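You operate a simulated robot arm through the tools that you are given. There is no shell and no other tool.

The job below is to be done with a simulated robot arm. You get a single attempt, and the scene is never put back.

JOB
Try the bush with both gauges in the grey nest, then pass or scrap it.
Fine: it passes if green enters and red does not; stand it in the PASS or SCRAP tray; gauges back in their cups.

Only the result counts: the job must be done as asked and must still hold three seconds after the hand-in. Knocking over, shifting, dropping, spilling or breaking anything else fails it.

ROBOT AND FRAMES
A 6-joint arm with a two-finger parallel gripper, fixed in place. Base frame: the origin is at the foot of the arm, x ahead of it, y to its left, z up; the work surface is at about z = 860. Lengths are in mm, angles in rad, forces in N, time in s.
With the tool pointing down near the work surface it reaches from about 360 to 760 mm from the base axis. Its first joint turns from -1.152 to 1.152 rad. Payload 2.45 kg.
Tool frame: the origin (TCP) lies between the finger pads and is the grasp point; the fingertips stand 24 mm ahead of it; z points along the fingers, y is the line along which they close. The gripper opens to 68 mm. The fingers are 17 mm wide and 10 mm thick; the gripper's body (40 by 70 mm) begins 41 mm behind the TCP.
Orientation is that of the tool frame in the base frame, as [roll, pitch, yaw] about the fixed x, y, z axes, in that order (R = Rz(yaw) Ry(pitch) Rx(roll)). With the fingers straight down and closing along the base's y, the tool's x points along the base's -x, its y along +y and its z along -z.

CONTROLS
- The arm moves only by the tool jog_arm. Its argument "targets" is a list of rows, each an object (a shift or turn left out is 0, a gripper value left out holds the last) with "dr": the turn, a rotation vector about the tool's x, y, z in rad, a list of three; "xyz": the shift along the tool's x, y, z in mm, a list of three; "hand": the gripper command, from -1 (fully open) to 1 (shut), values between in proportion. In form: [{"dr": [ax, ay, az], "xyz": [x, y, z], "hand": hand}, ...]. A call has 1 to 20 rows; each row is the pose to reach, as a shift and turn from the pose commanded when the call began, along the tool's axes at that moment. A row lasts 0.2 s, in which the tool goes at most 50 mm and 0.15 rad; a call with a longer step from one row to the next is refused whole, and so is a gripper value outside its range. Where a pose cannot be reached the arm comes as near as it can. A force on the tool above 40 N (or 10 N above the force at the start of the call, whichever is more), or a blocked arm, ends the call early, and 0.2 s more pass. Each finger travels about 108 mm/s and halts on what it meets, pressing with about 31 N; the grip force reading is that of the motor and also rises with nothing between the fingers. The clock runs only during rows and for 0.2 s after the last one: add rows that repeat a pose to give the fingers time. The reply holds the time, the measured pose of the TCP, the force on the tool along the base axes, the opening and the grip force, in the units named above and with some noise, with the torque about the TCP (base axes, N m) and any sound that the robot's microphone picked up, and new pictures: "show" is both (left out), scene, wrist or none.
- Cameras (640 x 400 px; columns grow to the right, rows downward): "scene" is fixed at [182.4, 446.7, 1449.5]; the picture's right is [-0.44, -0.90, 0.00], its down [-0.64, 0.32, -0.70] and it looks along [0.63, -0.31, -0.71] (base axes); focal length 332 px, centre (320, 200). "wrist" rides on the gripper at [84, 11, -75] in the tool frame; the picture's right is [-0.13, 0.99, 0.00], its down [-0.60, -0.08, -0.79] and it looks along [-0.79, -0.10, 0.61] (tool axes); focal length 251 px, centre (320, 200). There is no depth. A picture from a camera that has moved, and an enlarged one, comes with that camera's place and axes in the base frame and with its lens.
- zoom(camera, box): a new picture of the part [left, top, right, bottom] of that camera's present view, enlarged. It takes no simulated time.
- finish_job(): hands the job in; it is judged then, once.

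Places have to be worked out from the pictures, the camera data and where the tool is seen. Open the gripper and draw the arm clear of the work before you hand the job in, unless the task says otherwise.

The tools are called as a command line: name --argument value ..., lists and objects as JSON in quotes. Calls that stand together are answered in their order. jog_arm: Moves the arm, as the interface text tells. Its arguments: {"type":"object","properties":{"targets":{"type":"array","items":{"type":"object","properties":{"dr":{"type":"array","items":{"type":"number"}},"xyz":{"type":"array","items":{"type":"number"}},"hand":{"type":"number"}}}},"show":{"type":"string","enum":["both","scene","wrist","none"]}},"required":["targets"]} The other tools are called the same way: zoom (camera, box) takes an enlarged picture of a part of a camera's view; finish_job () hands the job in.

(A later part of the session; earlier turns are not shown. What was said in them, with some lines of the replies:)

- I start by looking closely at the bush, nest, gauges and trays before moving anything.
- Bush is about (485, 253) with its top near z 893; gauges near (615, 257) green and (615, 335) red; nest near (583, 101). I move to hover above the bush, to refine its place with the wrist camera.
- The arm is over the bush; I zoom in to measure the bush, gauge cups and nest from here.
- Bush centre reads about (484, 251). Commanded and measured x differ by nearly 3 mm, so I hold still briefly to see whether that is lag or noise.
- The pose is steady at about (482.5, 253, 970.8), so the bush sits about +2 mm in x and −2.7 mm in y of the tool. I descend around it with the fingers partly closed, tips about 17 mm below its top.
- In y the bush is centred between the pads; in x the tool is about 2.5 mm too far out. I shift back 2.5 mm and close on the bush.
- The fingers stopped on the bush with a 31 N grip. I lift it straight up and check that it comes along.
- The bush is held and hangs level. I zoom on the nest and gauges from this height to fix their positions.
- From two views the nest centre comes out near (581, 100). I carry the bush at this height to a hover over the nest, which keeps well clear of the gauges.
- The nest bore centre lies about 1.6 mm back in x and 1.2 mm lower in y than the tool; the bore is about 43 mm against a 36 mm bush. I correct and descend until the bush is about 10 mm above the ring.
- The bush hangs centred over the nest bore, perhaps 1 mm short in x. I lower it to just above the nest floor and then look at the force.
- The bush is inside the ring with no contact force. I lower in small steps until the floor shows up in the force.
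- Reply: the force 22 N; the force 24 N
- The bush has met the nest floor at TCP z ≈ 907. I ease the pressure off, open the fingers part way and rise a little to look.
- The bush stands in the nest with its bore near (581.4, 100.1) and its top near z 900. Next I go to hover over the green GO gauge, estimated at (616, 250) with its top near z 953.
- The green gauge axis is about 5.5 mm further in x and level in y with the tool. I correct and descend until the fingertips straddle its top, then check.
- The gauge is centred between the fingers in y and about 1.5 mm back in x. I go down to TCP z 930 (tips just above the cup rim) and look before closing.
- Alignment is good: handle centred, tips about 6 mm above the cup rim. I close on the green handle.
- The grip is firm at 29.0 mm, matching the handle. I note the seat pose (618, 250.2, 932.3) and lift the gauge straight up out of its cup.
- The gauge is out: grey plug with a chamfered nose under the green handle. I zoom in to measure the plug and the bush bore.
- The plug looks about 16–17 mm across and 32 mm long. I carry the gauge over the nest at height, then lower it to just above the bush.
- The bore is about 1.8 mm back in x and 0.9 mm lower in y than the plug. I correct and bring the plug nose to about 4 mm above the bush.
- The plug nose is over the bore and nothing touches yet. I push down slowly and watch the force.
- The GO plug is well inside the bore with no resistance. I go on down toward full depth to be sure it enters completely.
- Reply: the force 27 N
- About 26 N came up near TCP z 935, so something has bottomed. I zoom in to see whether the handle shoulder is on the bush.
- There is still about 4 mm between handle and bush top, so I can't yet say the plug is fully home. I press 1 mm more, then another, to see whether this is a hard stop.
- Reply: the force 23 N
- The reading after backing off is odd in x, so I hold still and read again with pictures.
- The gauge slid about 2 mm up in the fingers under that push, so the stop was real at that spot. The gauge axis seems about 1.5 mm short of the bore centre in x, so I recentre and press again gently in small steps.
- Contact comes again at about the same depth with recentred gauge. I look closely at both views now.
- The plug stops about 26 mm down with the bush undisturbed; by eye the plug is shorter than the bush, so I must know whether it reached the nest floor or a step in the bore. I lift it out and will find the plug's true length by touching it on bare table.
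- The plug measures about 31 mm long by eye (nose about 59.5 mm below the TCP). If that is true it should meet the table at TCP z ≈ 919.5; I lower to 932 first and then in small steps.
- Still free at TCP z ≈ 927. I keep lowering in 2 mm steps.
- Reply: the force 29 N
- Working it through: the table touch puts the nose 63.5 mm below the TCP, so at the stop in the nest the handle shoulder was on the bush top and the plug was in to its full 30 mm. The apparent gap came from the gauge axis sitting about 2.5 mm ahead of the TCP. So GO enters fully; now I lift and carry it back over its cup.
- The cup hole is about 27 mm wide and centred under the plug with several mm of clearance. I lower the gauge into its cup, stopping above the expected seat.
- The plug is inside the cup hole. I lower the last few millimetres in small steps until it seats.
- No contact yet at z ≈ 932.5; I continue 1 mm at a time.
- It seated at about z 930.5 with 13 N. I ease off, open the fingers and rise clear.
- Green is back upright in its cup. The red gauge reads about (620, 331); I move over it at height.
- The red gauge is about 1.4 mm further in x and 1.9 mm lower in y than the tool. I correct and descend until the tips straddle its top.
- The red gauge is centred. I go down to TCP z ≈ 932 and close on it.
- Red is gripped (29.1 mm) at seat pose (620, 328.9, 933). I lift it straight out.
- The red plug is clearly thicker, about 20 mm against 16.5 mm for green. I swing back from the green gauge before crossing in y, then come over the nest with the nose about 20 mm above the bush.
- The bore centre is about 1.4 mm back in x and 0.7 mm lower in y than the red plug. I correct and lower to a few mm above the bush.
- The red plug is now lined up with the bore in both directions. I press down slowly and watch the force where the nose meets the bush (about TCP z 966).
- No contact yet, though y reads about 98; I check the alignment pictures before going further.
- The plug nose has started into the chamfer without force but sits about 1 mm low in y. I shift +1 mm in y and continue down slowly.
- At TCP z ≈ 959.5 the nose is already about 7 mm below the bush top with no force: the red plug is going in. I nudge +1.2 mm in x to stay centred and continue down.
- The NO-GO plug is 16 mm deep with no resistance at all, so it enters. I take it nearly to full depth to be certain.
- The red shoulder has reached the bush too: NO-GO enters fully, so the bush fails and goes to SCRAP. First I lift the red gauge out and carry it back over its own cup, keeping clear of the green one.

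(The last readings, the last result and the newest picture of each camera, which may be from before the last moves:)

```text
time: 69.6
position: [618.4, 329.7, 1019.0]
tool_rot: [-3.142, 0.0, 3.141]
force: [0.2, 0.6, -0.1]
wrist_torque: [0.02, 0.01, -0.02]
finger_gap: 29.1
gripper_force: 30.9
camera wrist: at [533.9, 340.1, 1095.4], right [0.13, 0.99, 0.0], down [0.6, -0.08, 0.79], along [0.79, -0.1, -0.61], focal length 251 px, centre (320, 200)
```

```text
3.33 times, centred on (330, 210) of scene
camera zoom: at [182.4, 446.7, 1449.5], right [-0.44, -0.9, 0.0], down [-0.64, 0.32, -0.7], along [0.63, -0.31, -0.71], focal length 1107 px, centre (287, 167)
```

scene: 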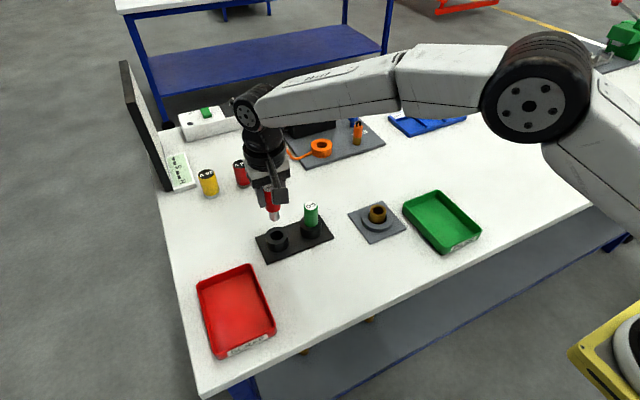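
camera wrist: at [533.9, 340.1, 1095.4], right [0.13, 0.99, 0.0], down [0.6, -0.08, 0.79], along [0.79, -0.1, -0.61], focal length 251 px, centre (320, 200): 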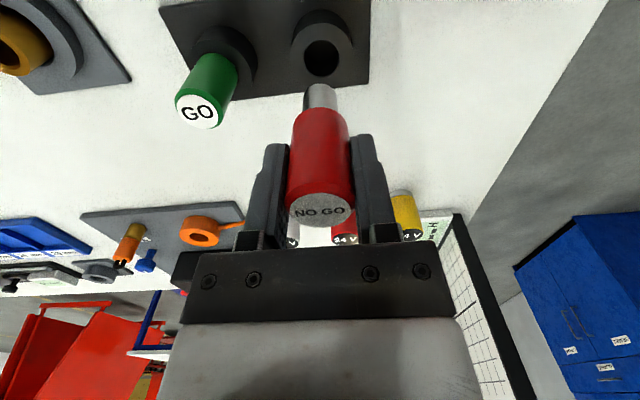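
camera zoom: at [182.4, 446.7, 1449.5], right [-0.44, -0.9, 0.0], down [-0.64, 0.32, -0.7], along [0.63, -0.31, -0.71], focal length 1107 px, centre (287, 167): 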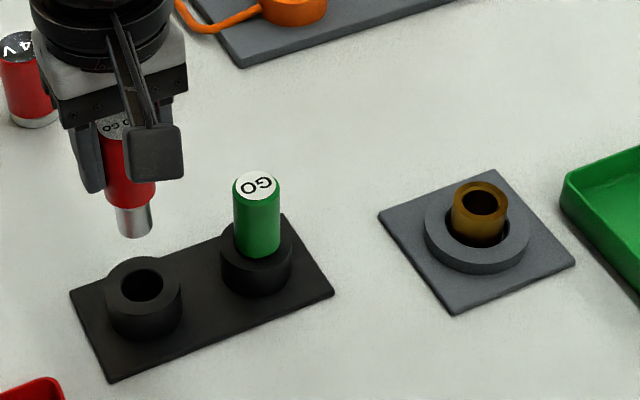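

The cup hole is about 1 mm higher in y than the plug, with 3 mm of clearance. I correct and lower the red gauge to just above its seat.

jog_arm --targets '[{"xyz": [-0.5, 0.9, 20]}, {"xyz": [-0.5, 0.9, 38]}, {"xyz": [-0.5, 0.9, 46]}, {"xyz": [-0.5, 0.9, 46]}]'

zoom --camera "wrist" --box '[240, 30, 400, 130]'

```text
time: 70.6
position: [619.3, 329.0, 972.0]
tool_rot: [3.14, 0.0, -3.141]
force: [-0.4, 0.0, -0.5]
wrist_torque: [-0.02, 0.0, 0.03]
finger_gap: 29.3
gripper_force: 31.2
camera wrist: at [536.2, 340.0, 1048.5], right [0.13, 0.99, 0.0], down [0.6, -0.08, 0.79], along [0.79, -0.1, -0.61], focal length 251 px, centre (320, 200)
```

scene: 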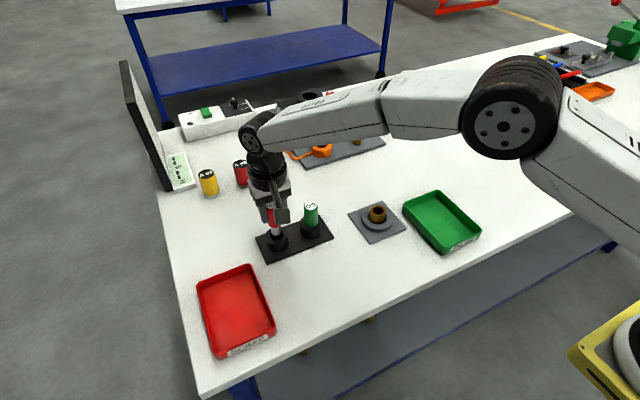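
wrist: 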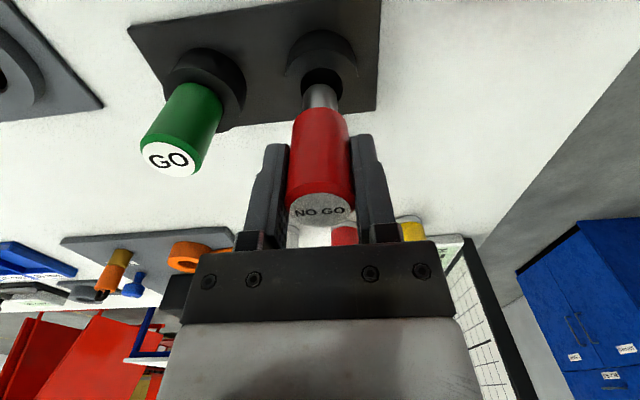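

```text
4.00 times, centred on (320, 80) of wrist
camera zoom: at [536.2, 340.0, 1048.5], right [0.13, 0.99, 0.0], down [0.6, -0.08, 0.79], along [0.79, -0.1, -0.61], focal length 1006 px, centre (320, 680)
```

zoom: 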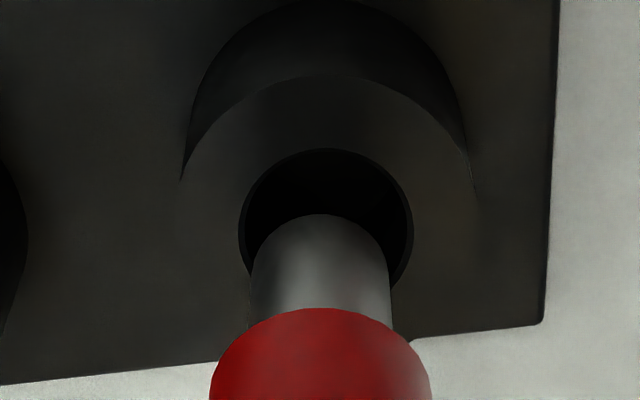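

The plug is about 2 mm too far out in x and 1 mm low in y relative to the cup hole. I correct that and then lower in.

jog_arm --targets '[{"xyz": [2, 1, 0]}, {"xyz": [2, 1, 6]}, {"xyz": [2, 1, 14]}, {"xyz": [2, 1, 14]}]'

zoom --camera "wrist" --box '[240, 30, 400, 130]'

zoom --camera "scene" --box '[240, 180, 340, 270]'

```text
time: 71.6
position: [619.4, 330.8, 959.8]
tool_rot: [3.141, 0.0, 3.14]
force: [-0.1, 0.1, -1.4]
wrist_torque: [0.01, -0.01, -0.01]
finger_gap: 29.1
gripper_force: 30.5
camera wrist: at [534.4, 341.3, 1035.5], right [0.13, 0.99, 0.0], down [0.6, -0.08, 0.79], along [0.79, -0.1, -0.61], focal length 251 px, centre (320, 200)
```

scene: 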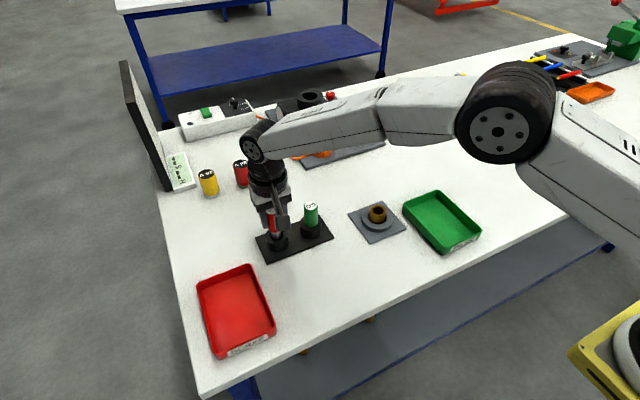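
wrist: 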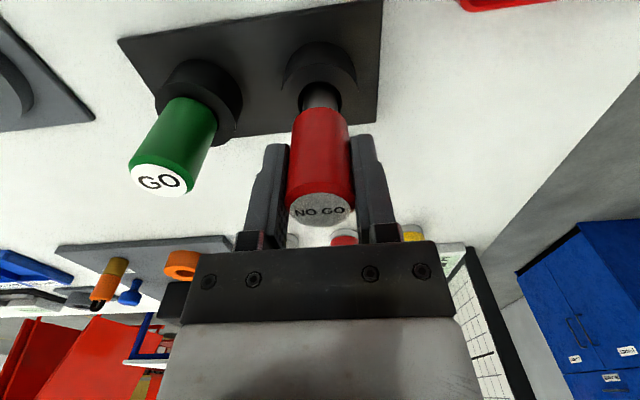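

```text
4.00 times, centred on (320, 80) of wrist
camera zoom: at [534.4, 341.3, 1035.5], right [0.13, 0.99, 0.0], down [0.6, -0.08, 0.79], along [0.79, -0.1, -0.61], focal length 1006 px, centre (320, 680)
```

zoom: 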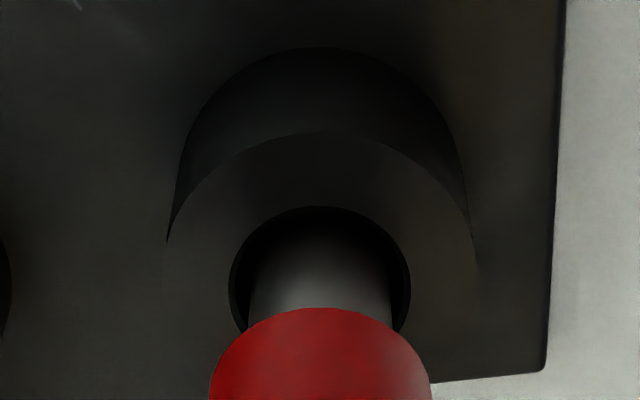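

```text
4.44 times, centred on (290, 225) of scene
camera zoom: at [182.4, 446.7, 1449.5], right [-0.44, -0.9, 0.0], down [-0.64, 0.32, -0.7], along [0.63, -0.31, -0.71], focal length 1476 px, centre (453, 89)
```

zoom: 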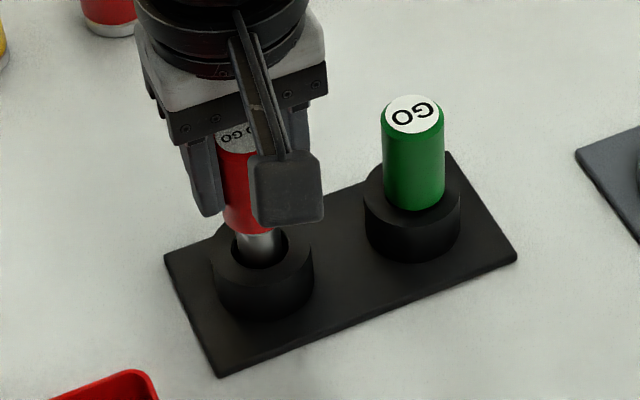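

The plug is centred in the hole and entering it. I lower most of the way, then in small steps to the seat.

jog_arm --targets '[{"xyz": [0, 0, 6]}, {"xyz": [0, 0, 12]}, {"xyz": [0, 0, 18]}, {"xyz": [0, 0, 22]}, {"xyz": [0, 0, 22]}]' --show "none"

jog_arm --targets '[{"xyz": [0, 0, 1]}, {"xyz": [0, 0, 2]}, {"xyz": [0, 0, 2]}]' --show "none"

jog_arm --targets '[{"xyz": [0, 0, 1]}, {"xyz": [0, 0, 1]}]' --show "none"

```text
time: 72.8
position: [618.4, 329.7, 936.7]
tool_rot: [-3.141, 0.001, -3.141]
force: [-0.6, 0.0, -1.3]
wrist_torque: [-0.02, 0.02, 0.02]
finger_gap: 29.0
gripper_force: 30.5
```

```text
time: 73.6
position: [618.1, 331.1, 933.6]
tool_rot: [-3.141, 0.0, -3.141]
force: [1.0, -0.9, -0.7]
wrist_torque: [-0.01, 0.01, 0.01]
finger_gap: 28.9
gripper_force: 31.1
```

```text
time: 74.2
position: [619.1, 330.9, 934.5]
tool_rot: [-3.141, 0.001, 3.14]
force: [-0.9, -2.3, 4.1]
wrist_torque: [-0.08, 0.1, 0.02]
finger_gap: 29.0
gripper_force: 31.2
```

Contact has begun (4 N) at about z 933.7. I press 0.6 mm more to confirm the seat, then look.

jog_arm --targets '[{"xyz": [0, 0, 0.6]}, {"xyz": [0, 0, 0.6]}]'

zoom --camera "scene" --box '[240, 180, 340, 270]'

zoom --camera "wrist" --box '[240, 50, 400, 150]'

```text
time: 74.8
position: [619.2, 329.6, 934.5]
tool_rot: [3.141, 0.002, 3.14]
force: [-2.5, 0.3, 11.8]
wrist_torque: [-0.1, 0.18, -0.06]
finger_gap: 29.4
gripper_force: 30.7
camera wrist: at [534.2, 341.3, 1010.5], right [0.13, 0.99, 0.0], down [0.6, -0.08, 0.79], along [0.79, -0.1, -0.61], focal length 251 px, centre (320, 200)
```

scene: 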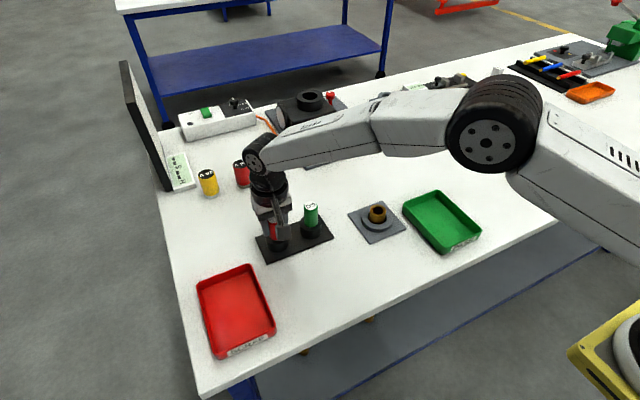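
wrist: 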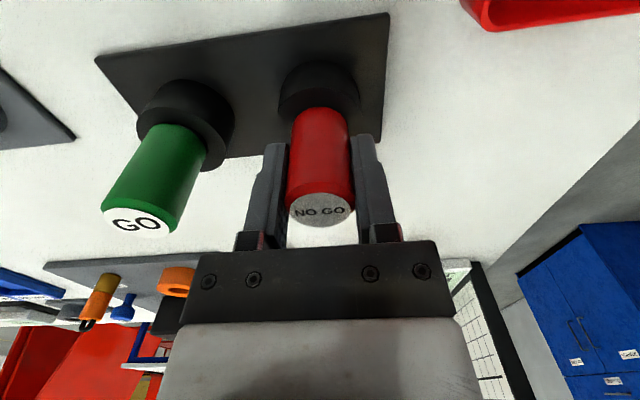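

```text
4.44 times, centred on (290, 225) of scene
camera zoom: at [182.1, 446.6, 1449.6], right [-0.44, -0.9, 0.0], down [-0.64, 0.32, -0.7], along [0.63, -0.31, -0.71], focal length 1476 px, centre (453, 89)
```

zoom: 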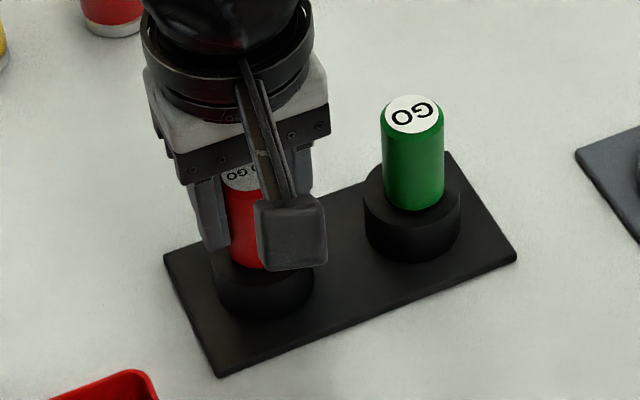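

```text
4.00 times, centred on (320, 100) of wrist
camera zoom: at [534.2, 341.3, 1010.5], right [0.13, 0.99, 0.0], down [0.6, -0.08, 0.79], along [0.79, -0.1, -0.61], focal length 1006 px, centre (320, 600)
```

zoom: 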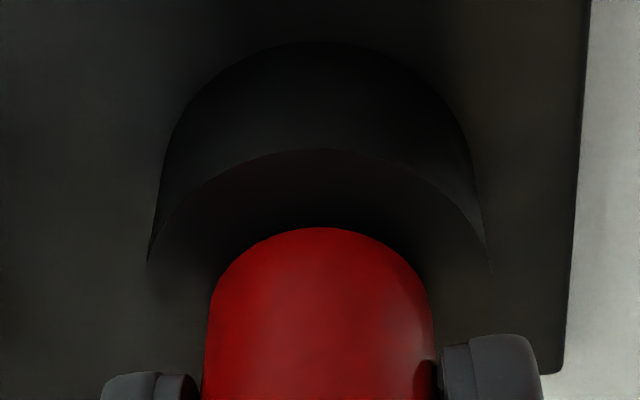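

The red gauge is seated in its cup (12 N, same height as before). I ease off, open, and rise straight up.

jog_arm --targets '[{"xyz": [0, 0, -0.6]}, {"xyz": [0, 0, -0.6], "hand": 0.1}, {"xyz": [0, 0, -0.6], "hand": -0.1}, {"xyz": [0, 0, -0.6], "hand": -0.4}, {"xyz": [0, 0, -0.6], "hand": -0.5}, {"xyz": [0, 0, -15], "hand": -0.5}, {"xyz": [0, 0, -40], "hand": -0.5}, {"xyz": [0, 0, -75], "hand": -0.5}, {"xyz": [0, 0, -90], "hand": -0.5}, {"xyz": [0, 0, -90], "hand": -0.5}]'

zoom --camera "scene" --box '[250, 180, 350, 270]'

zoom --camera "scene" --box '[180, 250, 300, 370]'

```text
time: 77.0
position: [619.7, 330.3, 1023.8]
tool_rot: [3.141, 0.001, -3.141]
force: [-0.7, -0.8, 0.1]
wrist_torque: [-0.02, 0.01, 0.02]
finger_gap: 51.1
gripper_force: 0.1
camera wrist: at [534.8, 341.7, 1099.8], right [0.13, 0.99, 0.0], down [0.6, -0.08, 0.79], along [0.79, -0.1, -0.61], focal length 251 px, centre (320, 200)
```

scene: 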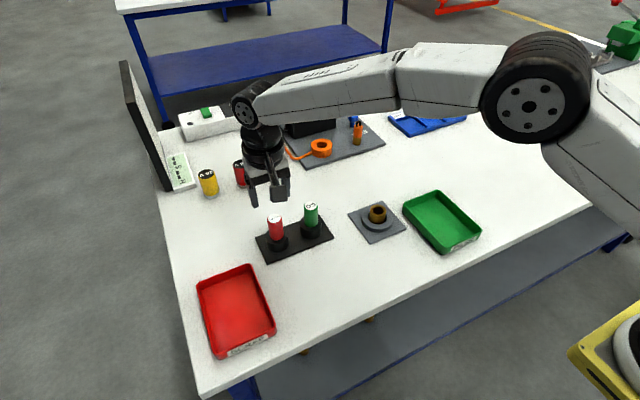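
wrist: 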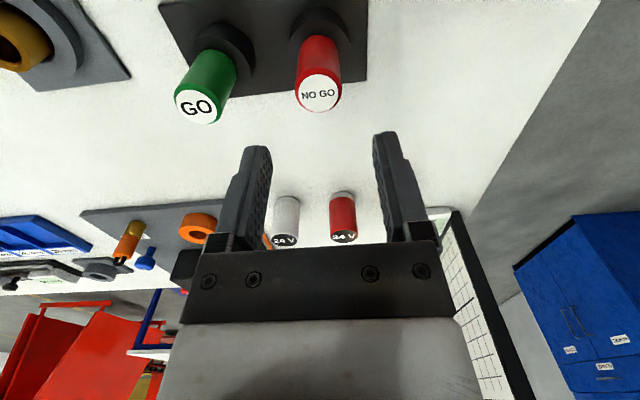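

```text
4.44 times, centred on (300, 225) of scene
camera zoom: at [182.4, 446.7, 1449.5], right [-0.44, -0.9, 0.0], down [-0.64, 0.32, -0.7], along [0.63, -0.31, -0.71], focal length 1476 px, centre (409, 89)
```

zoom: 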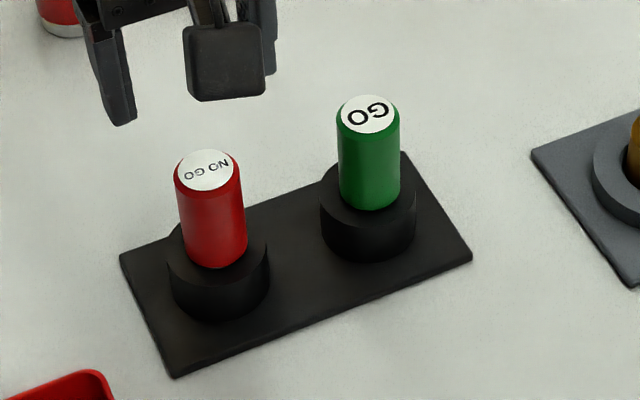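

```text
3.33 times, centred on (240, 310) of scene
camera zoom: at [182.4, 446.7, 1449.5], right [-0.44, -0.9, 0.0], down [-0.64, 0.32, -0.7], along [0.63, -0.31, -0.71], focal length 1107 px, centre (587, -167)
```

zoom: 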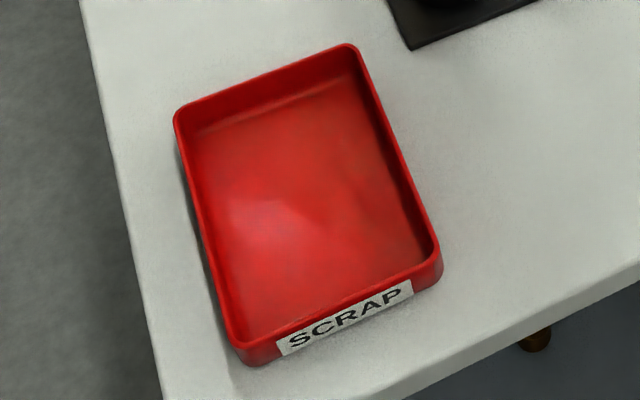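

Both gauges are upright in their cups. The SCRAP tray spans roughly x 439–586, y 404–508. Now I return over the nest to fetch the bush.

jog_arm --targets '[{"xyz": [6, -35, 0], "hand": -0.6}, {"xyz": [13, -75, 0]}, {"xyz": [20, -115, 0]}, {"xyz": [27, -155, 0]}, {"xyz": [34, -195, 0]}, {"xyz": [39, -230, 5]}, {"xyz": [39, -230, 35]}, {"xyz": [39, -230, 58]}, {"xyz": [39, -230, 58]}]'

zoom --camera "wrist" --box '[220, 20, 420, 145]'

```text
time: 79.0
position: [579.6, 100.3, 965.0]
tool_rot: [-3.14, -0.001, 3.141]
force: [0.3, -0.4, 0.1]
wrist_torque: [0.02, 0.0, 0.01]
finger_gap: 54.7
gripper_force: 0.1
camera wrist: at [495.0, 111.6, 1041.7], right [0.13, 0.99, 0.0], down [0.6, -0.08, 0.79], along [0.79, -0.1, -0.61], focal length 251 px, centre (320, 200)
```

scene: 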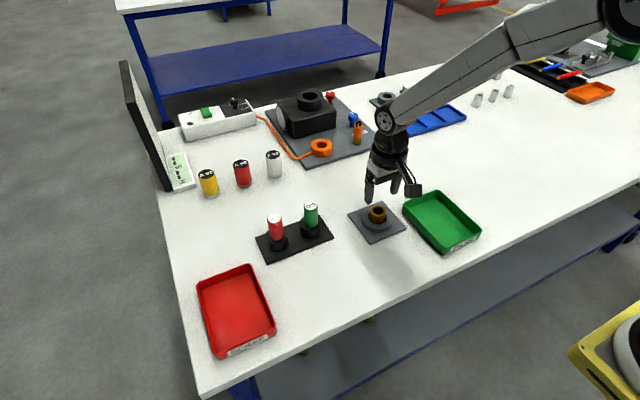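
wrist: 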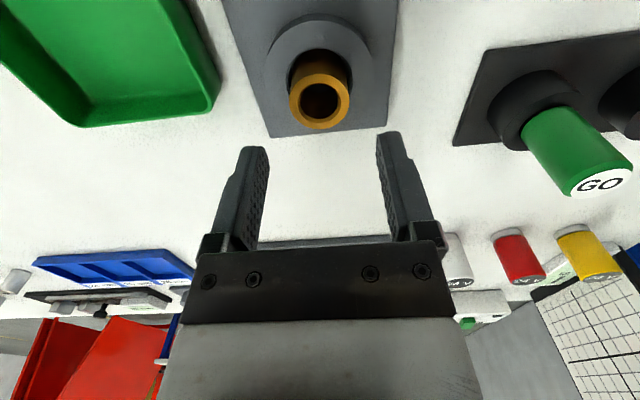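

```text
3.20 times, centred on (320, 82) of wrist
camera zoom: at [495.0, 111.6, 1041.7], right [0.13, 0.99, 0.0], down [0.6, -0.08, 0.79], along [0.79, -0.1, -0.61], focal length 805 px, centre (320, 576)
```

zoom: 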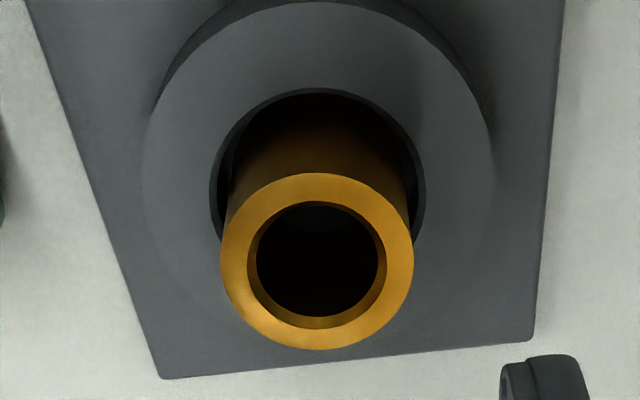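

The bush is about +2.2 mm in x and −0.9 mm in y from the tool. I correct and lower around it, tips staying above the nest ring.

jog_arm --targets '[{"xyz": [-2.2, -0.9, 15]}, {"xyz": [-2.2, -0.9, 35]}, {"xyz": [-2.2, -0.9, 50]}, {"xyz": [-2.2, -0.9, 58]}, {"xyz": [-2.2, -0.9, 58]}]'

zoom --camera "wrist" --box '[220, 100, 420, 225]'

zoom --camera "scene" --box '[340, 170, 420, 240]'

```text
time: 80.2
position: [581.6, 98.0, 906.7]
tool_rot: [-3.141, 0.001, -3.14]
force: [-0.3, -0.1, 0.4]
wrist_torque: [-0.01, -0.03, 0.03]
finger_gap: 54.7
gripper_force: 0.1
camera wrist: at [497.3, 110.0, 982.7], right [0.13, 0.99, 0.0], down [0.6, -0.08, 0.79], along [0.79, -0.1, -0.61], focal length 251 px, centre (320, 200)
```

scene: 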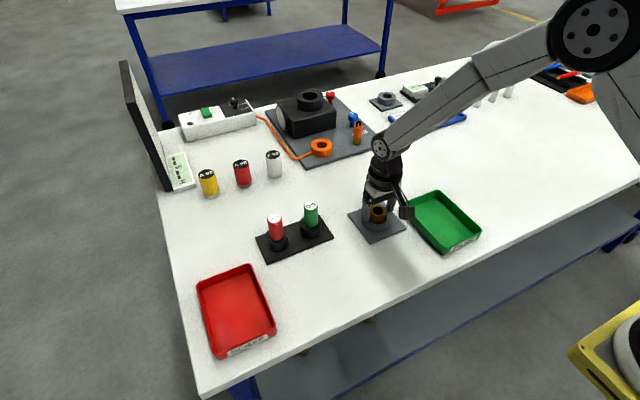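
wrist: 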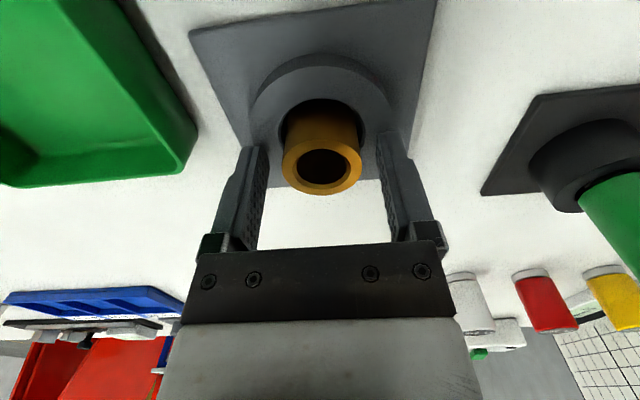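

```text
3.20 times, centred on (320, 162) of wrist
camera zoom: at [497.3, 110.0, 982.7], right [0.13, 0.99, 0.0], down [0.6, -0.08, 0.79], along [0.79, -0.1, -0.61], focal length 805 px, centre (320, 320)
```

zoom: 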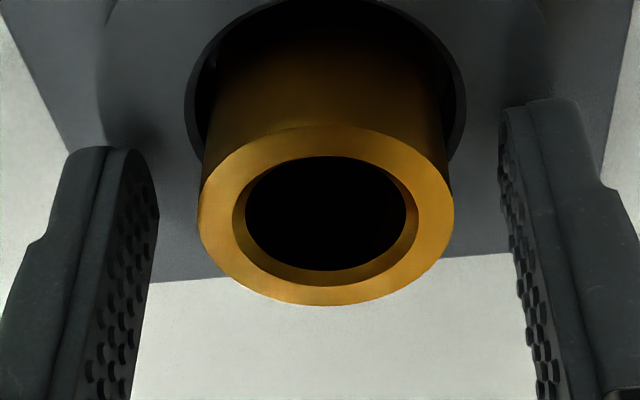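

```text
5.71 times, centred on (380, 205) of scene
camera zoom: at [182.4, 446.7, 1449.5], right [-0.44, -0.9, 0.0], down [-0.64, 0.32, -0.7], along [0.63, -0.31, -0.71], focal length 1898 px, centre (-23, 171)
```

zoom: 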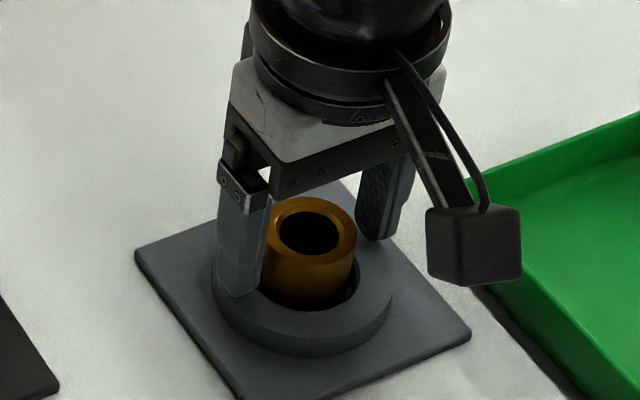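

Aligned in x; about 0.9 mm low in y. I shift that and close on the bush.

jog_arm --targets '[{"xyz": [0, 0.9, 0], "hand": -0.6}, {"xyz": [0, 0.9, 0], "hand": -0.4}, {"xyz": [0, 0.9, 0], "hand": -0.2}, {"xyz": [0, 0.9, 0], "hand": -0.05}, {"xyz": [0, 0.9, 0], "hand": 0.2}, {"xyz": [0, 0.9, 0], "hand": 0.2}, {"xyz": [0, 0.9, 0], "hand": 0.2}]'

zoom --camera "wrist" --box '[220, 100, 420, 225]'

```text
time: 81.8
position: [581.3, 99.3, 907.7]
tool_rot: [3.14, -0.001, -3.141]
force: [-0.3, 0.8, 0.4]
wrist_torque: [0.05, 0.02, 0.0]
finger_gap: 33.5
gripper_force: 30.9
camera wrist: at [497.2, 111.0, 983.4], right [0.13, 0.99, 0.0], down [0.6, -0.08, 0.79], along [0.79, -0.1, -0.61], focal length 251 px, centre (320, 200)
```

scene: 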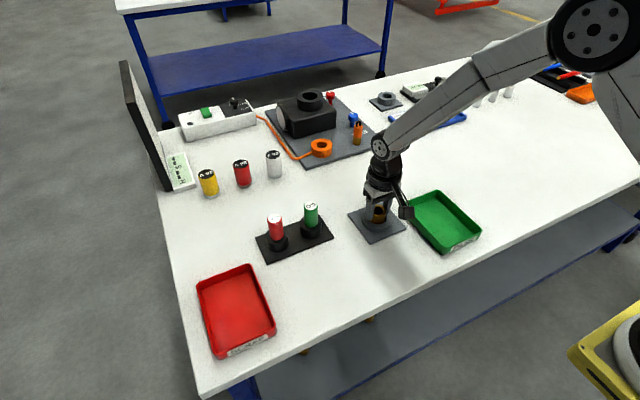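
wrist: 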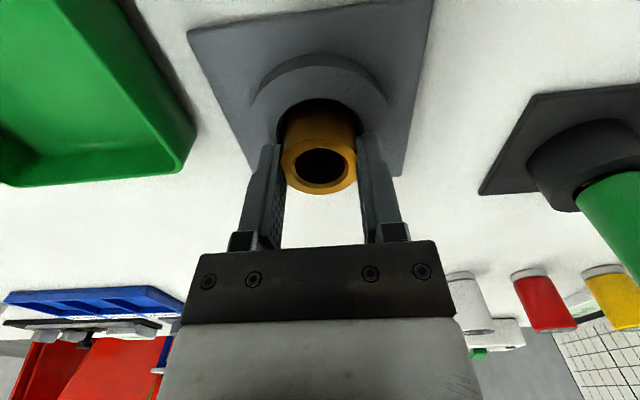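

```text
3.20 times, centred on (320, 162) of wrist
camera zoom: at [497.2, 111.0, 983.4], right [0.13, 0.99, 0.0], down [0.6, -0.08, 0.79], along [0.79, -0.1, -0.61], focal length 805 px, centre (320, 320)
```

zoom: 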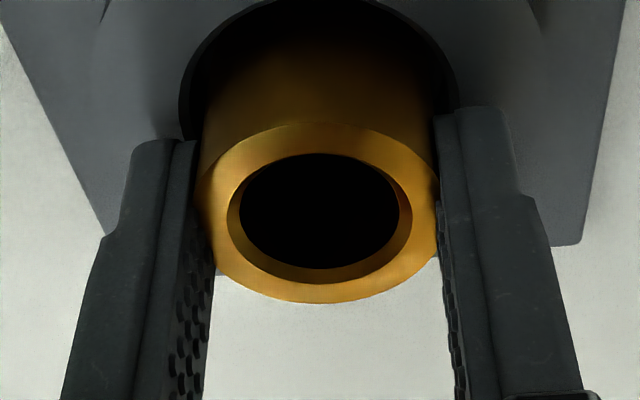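

The bush is gripped as before (33.5 mm). I lift it out of the nest and carry it, back from the gauges, to above the SCRAP tray.

jog_arm --targets '[{"xyz": [0, 0, -10]}, {"xyz": [0, 0, -35]}, {"xyz": [0, 0, -70]}, {"xyz": [5, 0, -110]}, {"xyz": [30, 15, -110]}, {"xyz": [60, 45, -110]}, {"xyz": [78, 85, -110]}, {"xyz": [80, 130, -110]}, {"xyz": [80, 175, -110]}, {"xyz": [80, 220, -110]}, {"xyz": [80, 265, -110]}, {"xyz": [78, 305, -110]}, {"xyz": [72, 340, -110]}, {"xyz": [69, 354, -110]}, {"xyz": [69, 354, -110]}]'

zoom --camera "wrist" --box '[160, 0, 480, 200]'

zoom --camera "scene" --box '[160, 200, 320, 370]'

```text
time: 85.0
position: [512.8, 455.7, 1017.1]
tool_rot: [-3.141, 0.001, -3.141]
force: [-0.2, 0.4, -1.4]
wrist_torque: [0.05, -0.01, -0.01]
finger_gap: 33.5
gripper_force: 31.1
camera wrist: at [427.4, 466.5, 1093.8], right [0.13, 0.99, 0.0], down [0.6, -0.08, 0.79], along [0.79, -0.1, -0.61], focal length 251 px, centre (320, 200)
```

scene: 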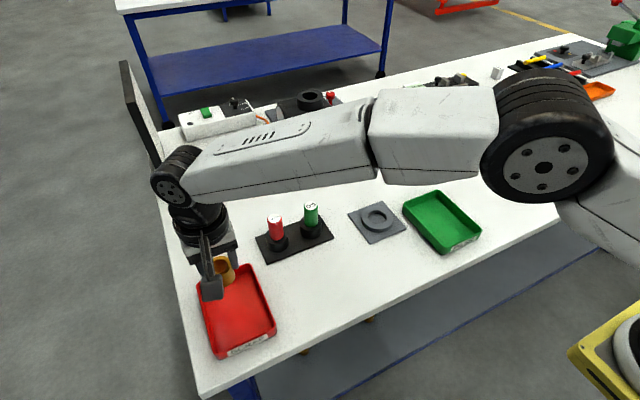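
wrist: 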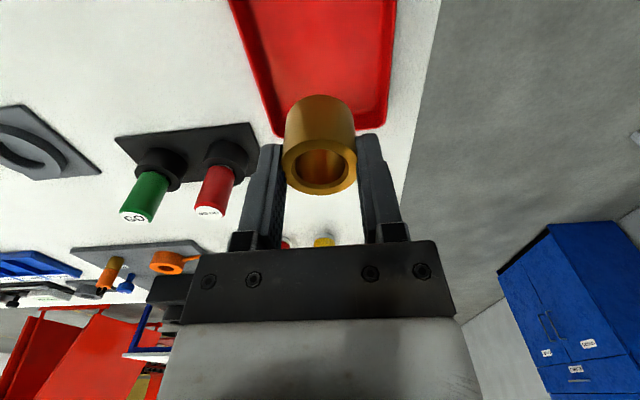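

```text
2.00 times, centred on (320, 100) of wrist
camera zoom: at [427.4, 466.5, 1093.8], right [0.13, 0.99, 0.0], down [0.6, -0.08, 0.79], along [0.79, -0.1, -0.61], focal length 503 px, centre (320, 400)
```

zoom: 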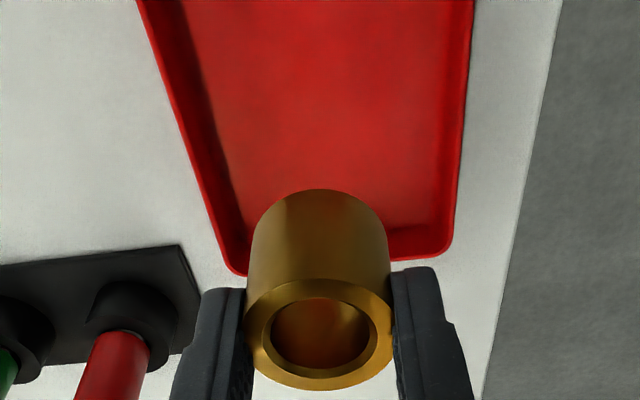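

```text
2.35 times, centred on (240, 285) of scene
camera zoom: at [182.4, 446.7, 1449.5], right [-0.44, -0.9, 0.0], down [-0.64, 0.32, -0.7], along [0.63, -0.31, -0.71], focal length 782 px, centre (508, 0)
```

zoom: 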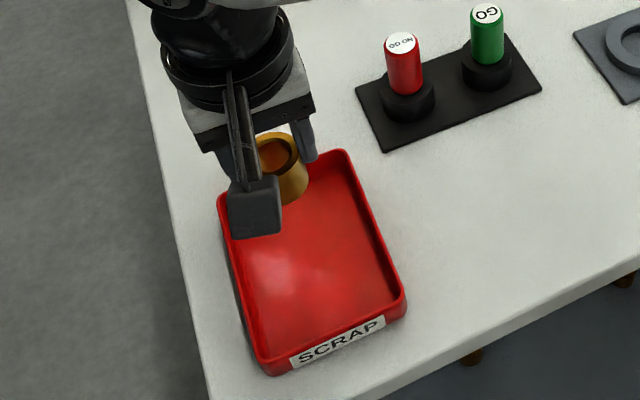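

The tray centre is about (512, 455), right beneath the bush. I lower it to about 10 mm above the tray floor.

jog_arm --targets '[{"xyz": [0, 0, 25]}, {"xyz": [0, 0, 55]}, {"xyz": [0, 0, 80]}, {"xyz": [0, 0, 95]}, {"xyz": [0, 0, 103]}, {"xyz": [0, 0, 103]}]'

zoom --camera "scene" --box '[180, 230, 300, 360]'

```text
time: 86.4
position: [514.4, 455.1, 915.3]
tool_rot: [3.14, 0.001, -3.141]
force: [-0.3, -0.3, -1.9]
wrist_torque: [-0.04, -0.02, -0.01]
finger_gap: 33.5
gripper_force: 31.4
camera wrist: at [429.5, 465.9, 991.6], right [0.13, 0.99, 0.0], down [0.6, -0.08, 0.79], along [0.79, -0.1, -0.61], focal length 251 px, centre (320, 200)
```

scene: 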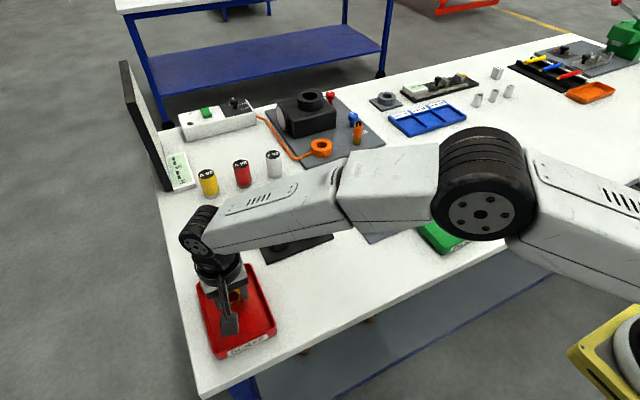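
wrist: 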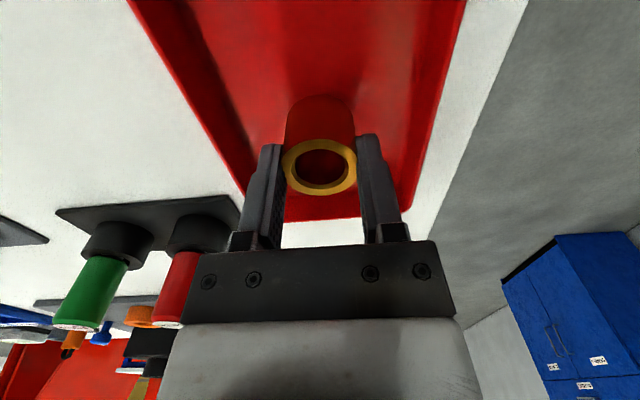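

```text
3.08 times, centred on (240, 295) of scene
camera zoom: at [182.4, 446.7, 1449.5], right [-0.44, -0.9, 0.0], down [-0.64, 0.32, -0.7], along [0.63, -0.31, -0.71], focal length 1022 px, centre (566, -92)
```

zoom: 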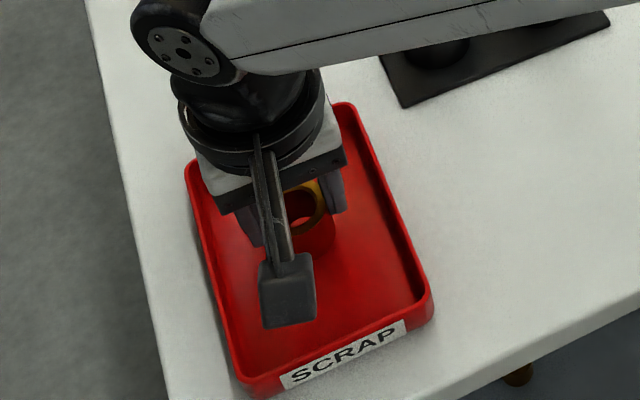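

Well inside the tray and clear of the walls, and the gauges still stand. I lower further in small steps to find the floor.

jog_arm --targets '[{"xyz": [0, 0, 3]}, {"xyz": [0, 0, 6]}, {"xyz": [0, 0, 8]}, {"xyz": [0, 0, 8]}]' --show "none"

jog_arm --targets '[{"xyz": [0, 0, 1]}, {"xyz": [0, 0, 1]}]' --show "none"

jog_arm --targets '[{"xyz": [0, 0, 1]}, {"xyz": [0, 0, 1]}]' --show "none"

```text
time: 87.4
position: [513.6, 455.4, 907.4]
tool_rot: [3.141, 0.0, -3.141]
force: [0.8, 0.1, -1.8]
wrist_torque: [0.0, 0.03, -0.02]
finger_gap: 33.6
gripper_force: 30.8
```

```text
time: 88.0
position: [513.5, 454.3, 904.7]
tool_rot: [3.14, -0.002, 3.14]
force: [0.0, 0.5, -1.4]
wrist_torque: [-0.02, 0.02, 0.02]
finger_gap: 33.3
gripper_force: 31.2
```

```text
time: 88.6
position: [512.9, 453.9, 905.8]
tool_rot: [3.14, 0.0, 3.141]
force: [-1.6, 1.1, 4.9]
wrist_torque: [-0.08, 0.13, -0.06]
finger_gap: 33.4
gripper_force: 31.0
```

The bush has touched the tray floor (5 N). I open the fingers gently and rise straight up.

jog_arm --targets '[{"xyz": [0, 0, 0]}, {"xyz": [0, 0, 0], "hand": -0.05}, {"xyz": [0, 0, 0], "hand": -0.2}, {"xyz": [0, 0, 0], "hand": -0.45}, {"xyz": [0, 0, 0], "hand": -0.45}, {"xyz": [0, 0, -12], "hand": -0.45}, {"xyz": [0, 0, -35], "hand": -0.45}, {"xyz": [0, 0, -70], "hand": -0.45}, {"xyz": [0, 0, -100], "hand": -0.45}, {"xyz": [0, 0, -100], "hand": -0.45}]'

zoom --camera "wrist" --box '[200, 0, 440, 150]'

zoom --camera "scene" --box '[180, 230, 300, 360]'

```text
time: 90.8
position: [513.7, 453.4, 1004.9]
tool_rot: [3.141, -0.001, 3.14]
force: [1.0, 0.5, -0.3]
wrist_torque: [-0.01, -0.02, 0.0]
finger_gap: 49.4
gripper_force: 0.1
camera wrist: at [428.4, 464.3, 1080.8], right [0.13, 0.99, 0.0], down [0.6, -0.08, 0.79], along [0.79, -0.1, -0.61], focal length 251 px, centre (320, 200)
```

scene: 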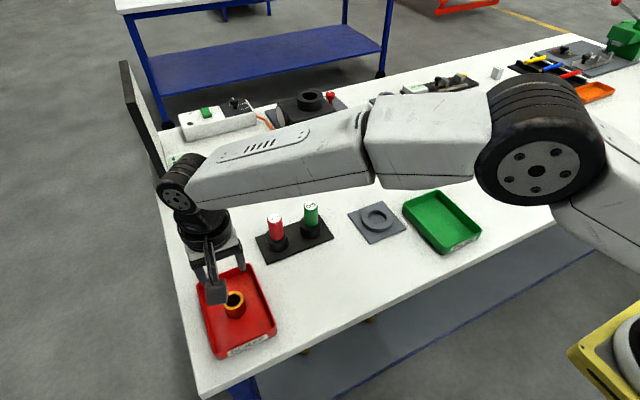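
wrist: 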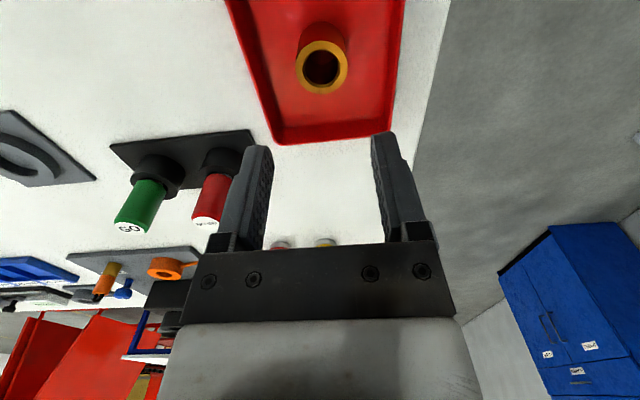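

```text
2.67 times, centred on (320, 75) of wrist
camera zoom: at [428.4, 464.3, 1080.8], right [0.13, 0.99, 0.0], down [0.6, -0.08, 0.79], along [0.79, -0.1, -0.61], focal length 670 px, centre (320, 533)
```

zoom: 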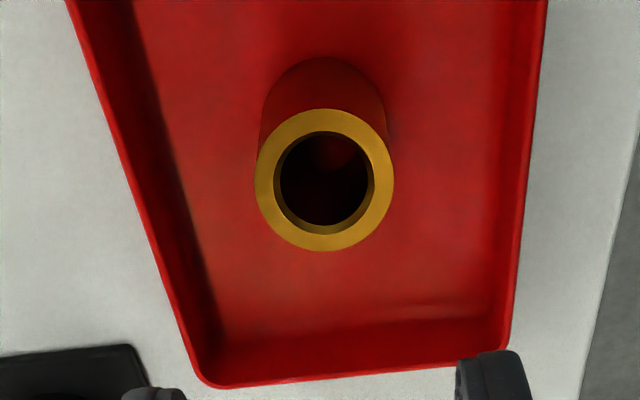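

```text
3.08 times, centred on (240, 295) of scene
camera zoom: at [182.4, 446.7, 1449.5], right [-0.44, -0.9, 0.0], down [-0.64, 0.32, -0.7], along [0.63, -0.31, -0.71], focal length 1022 px, centre (566, -92)
```

zoom: 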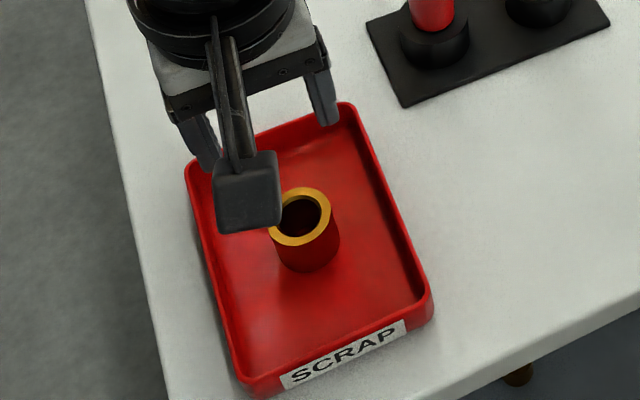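

The bush stands upright in the middle of the SCRAP tray. I open fully and draw the arm up and back, away from the work.

jog_arm --targets '[{"xyz": [0, 0, -40], "hand": -0.8}, {"xyz": [0, 0, -80], "hand": -1}, {"xyz": [15, -20, -105], "hand": -1}, {"xyz": [35, -60, -110]}, {"xyz": [50, -105, -115]}, {"xyz": [60, -150, -118]}, {"xyz": [70, -195, -118]}, {"xyz": [75, -240, -118]}, {"xyz": [78, -285, -118]}, {"xyz": [80, -325, -118]}, {"xyz": [80, -350, -118]}, {"xyz": [80, -350, -118]}]'

zoom --camera "scene" --box '[180, 170, 420, 370]'

zoom --camera "scene" --box '[250, 180, 350, 270]'

```text
time: 93.4
position: [433.9, 105.6, 1121.2]
tool_rot: [-3.141, 0.0, -3.141]
force: [-0.1, -0.2, 0.0]
wrist_torque: [-0.04, -0.05, 0.01]
finger_gap: 68.1
gripper_force: 0.2
camera wrist: at [349.0, 116.1, 1198.1], right [0.13, 0.99, 0.0], down [0.6, -0.08, 0.79], along [0.79, -0.1, -0.61], focal length 251 px, centre (320, 200)
```

scene: 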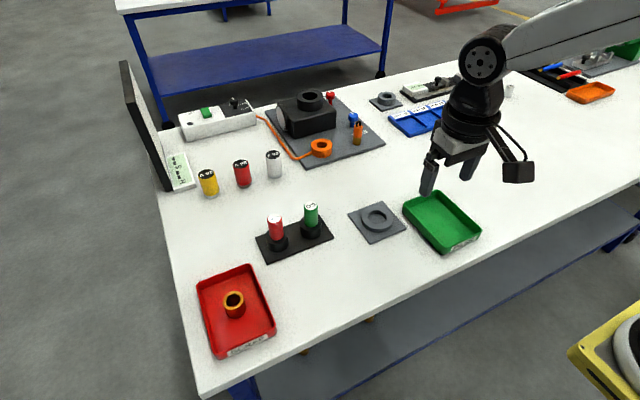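
wrist: 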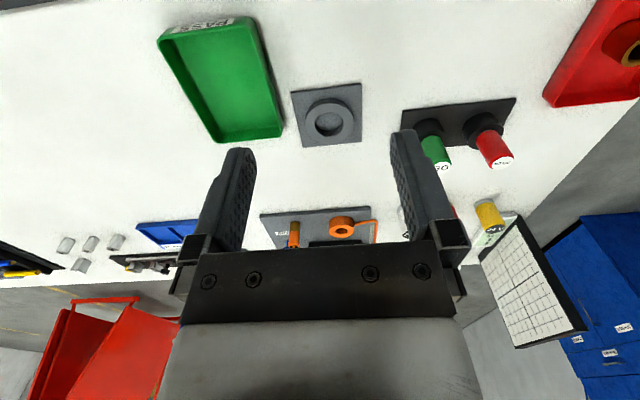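

```text
2.00 times, centred on (300, 270) of scene
camera zoom: at [182.4, 446.7, 1449.5], right [-0.44, -0.9, 0.0], down [-0.64, 0.32, -0.7], along [0.63, -0.31, -0.71], focal length 664 px, centre (360, 60)
```

zoom: 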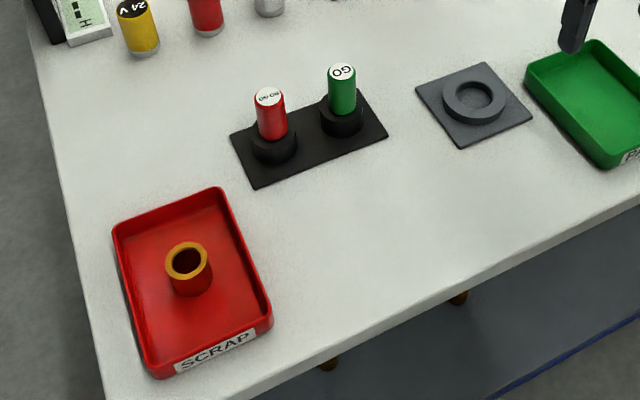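

```text
4.44 times, centred on (300, 225) of scene
camera zoom: at [182.4, 446.7, 1449.5], right [-0.44, -0.9, 0.0], down [-0.64, 0.32, -0.7], along [0.63, -0.31, -0.71], focal length 1476 px, centre (409, 89)
```

zoom: 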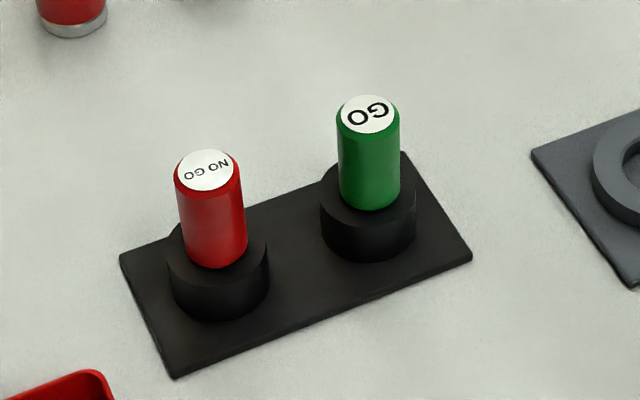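

Both gauges stand in their own cups and the nest is empty. The bush, which both GO and NO-GO entered, stands upright in SCRAP, and the arm is clear with the gripper open. I hand the job in.

finish_job

```text
The job is handed in.
```

I tried the bush with both gauges in the grey nest. It failed, so I stood it upright in the SCRAP tray and handed the job in.

- **Green (GO):** it entered the full length of its plug, about 30 mm, with no resistance until its shoulder met the top of the bush.
- **Red (NO-GO):** it also went in to its shoulder with no resistance, so the bore is oversize.
- **Gauges:** both are back upright in their own cups.
- **Arm:** it is drawn clear of the work with the gripper open.

One step was not in the job. After the green try I touched the green plug lightly on a bare patch of table to check its length, because the pictures seemed to show a gap above the bush. In the last pictures the rest of the bench looked undisturbed.
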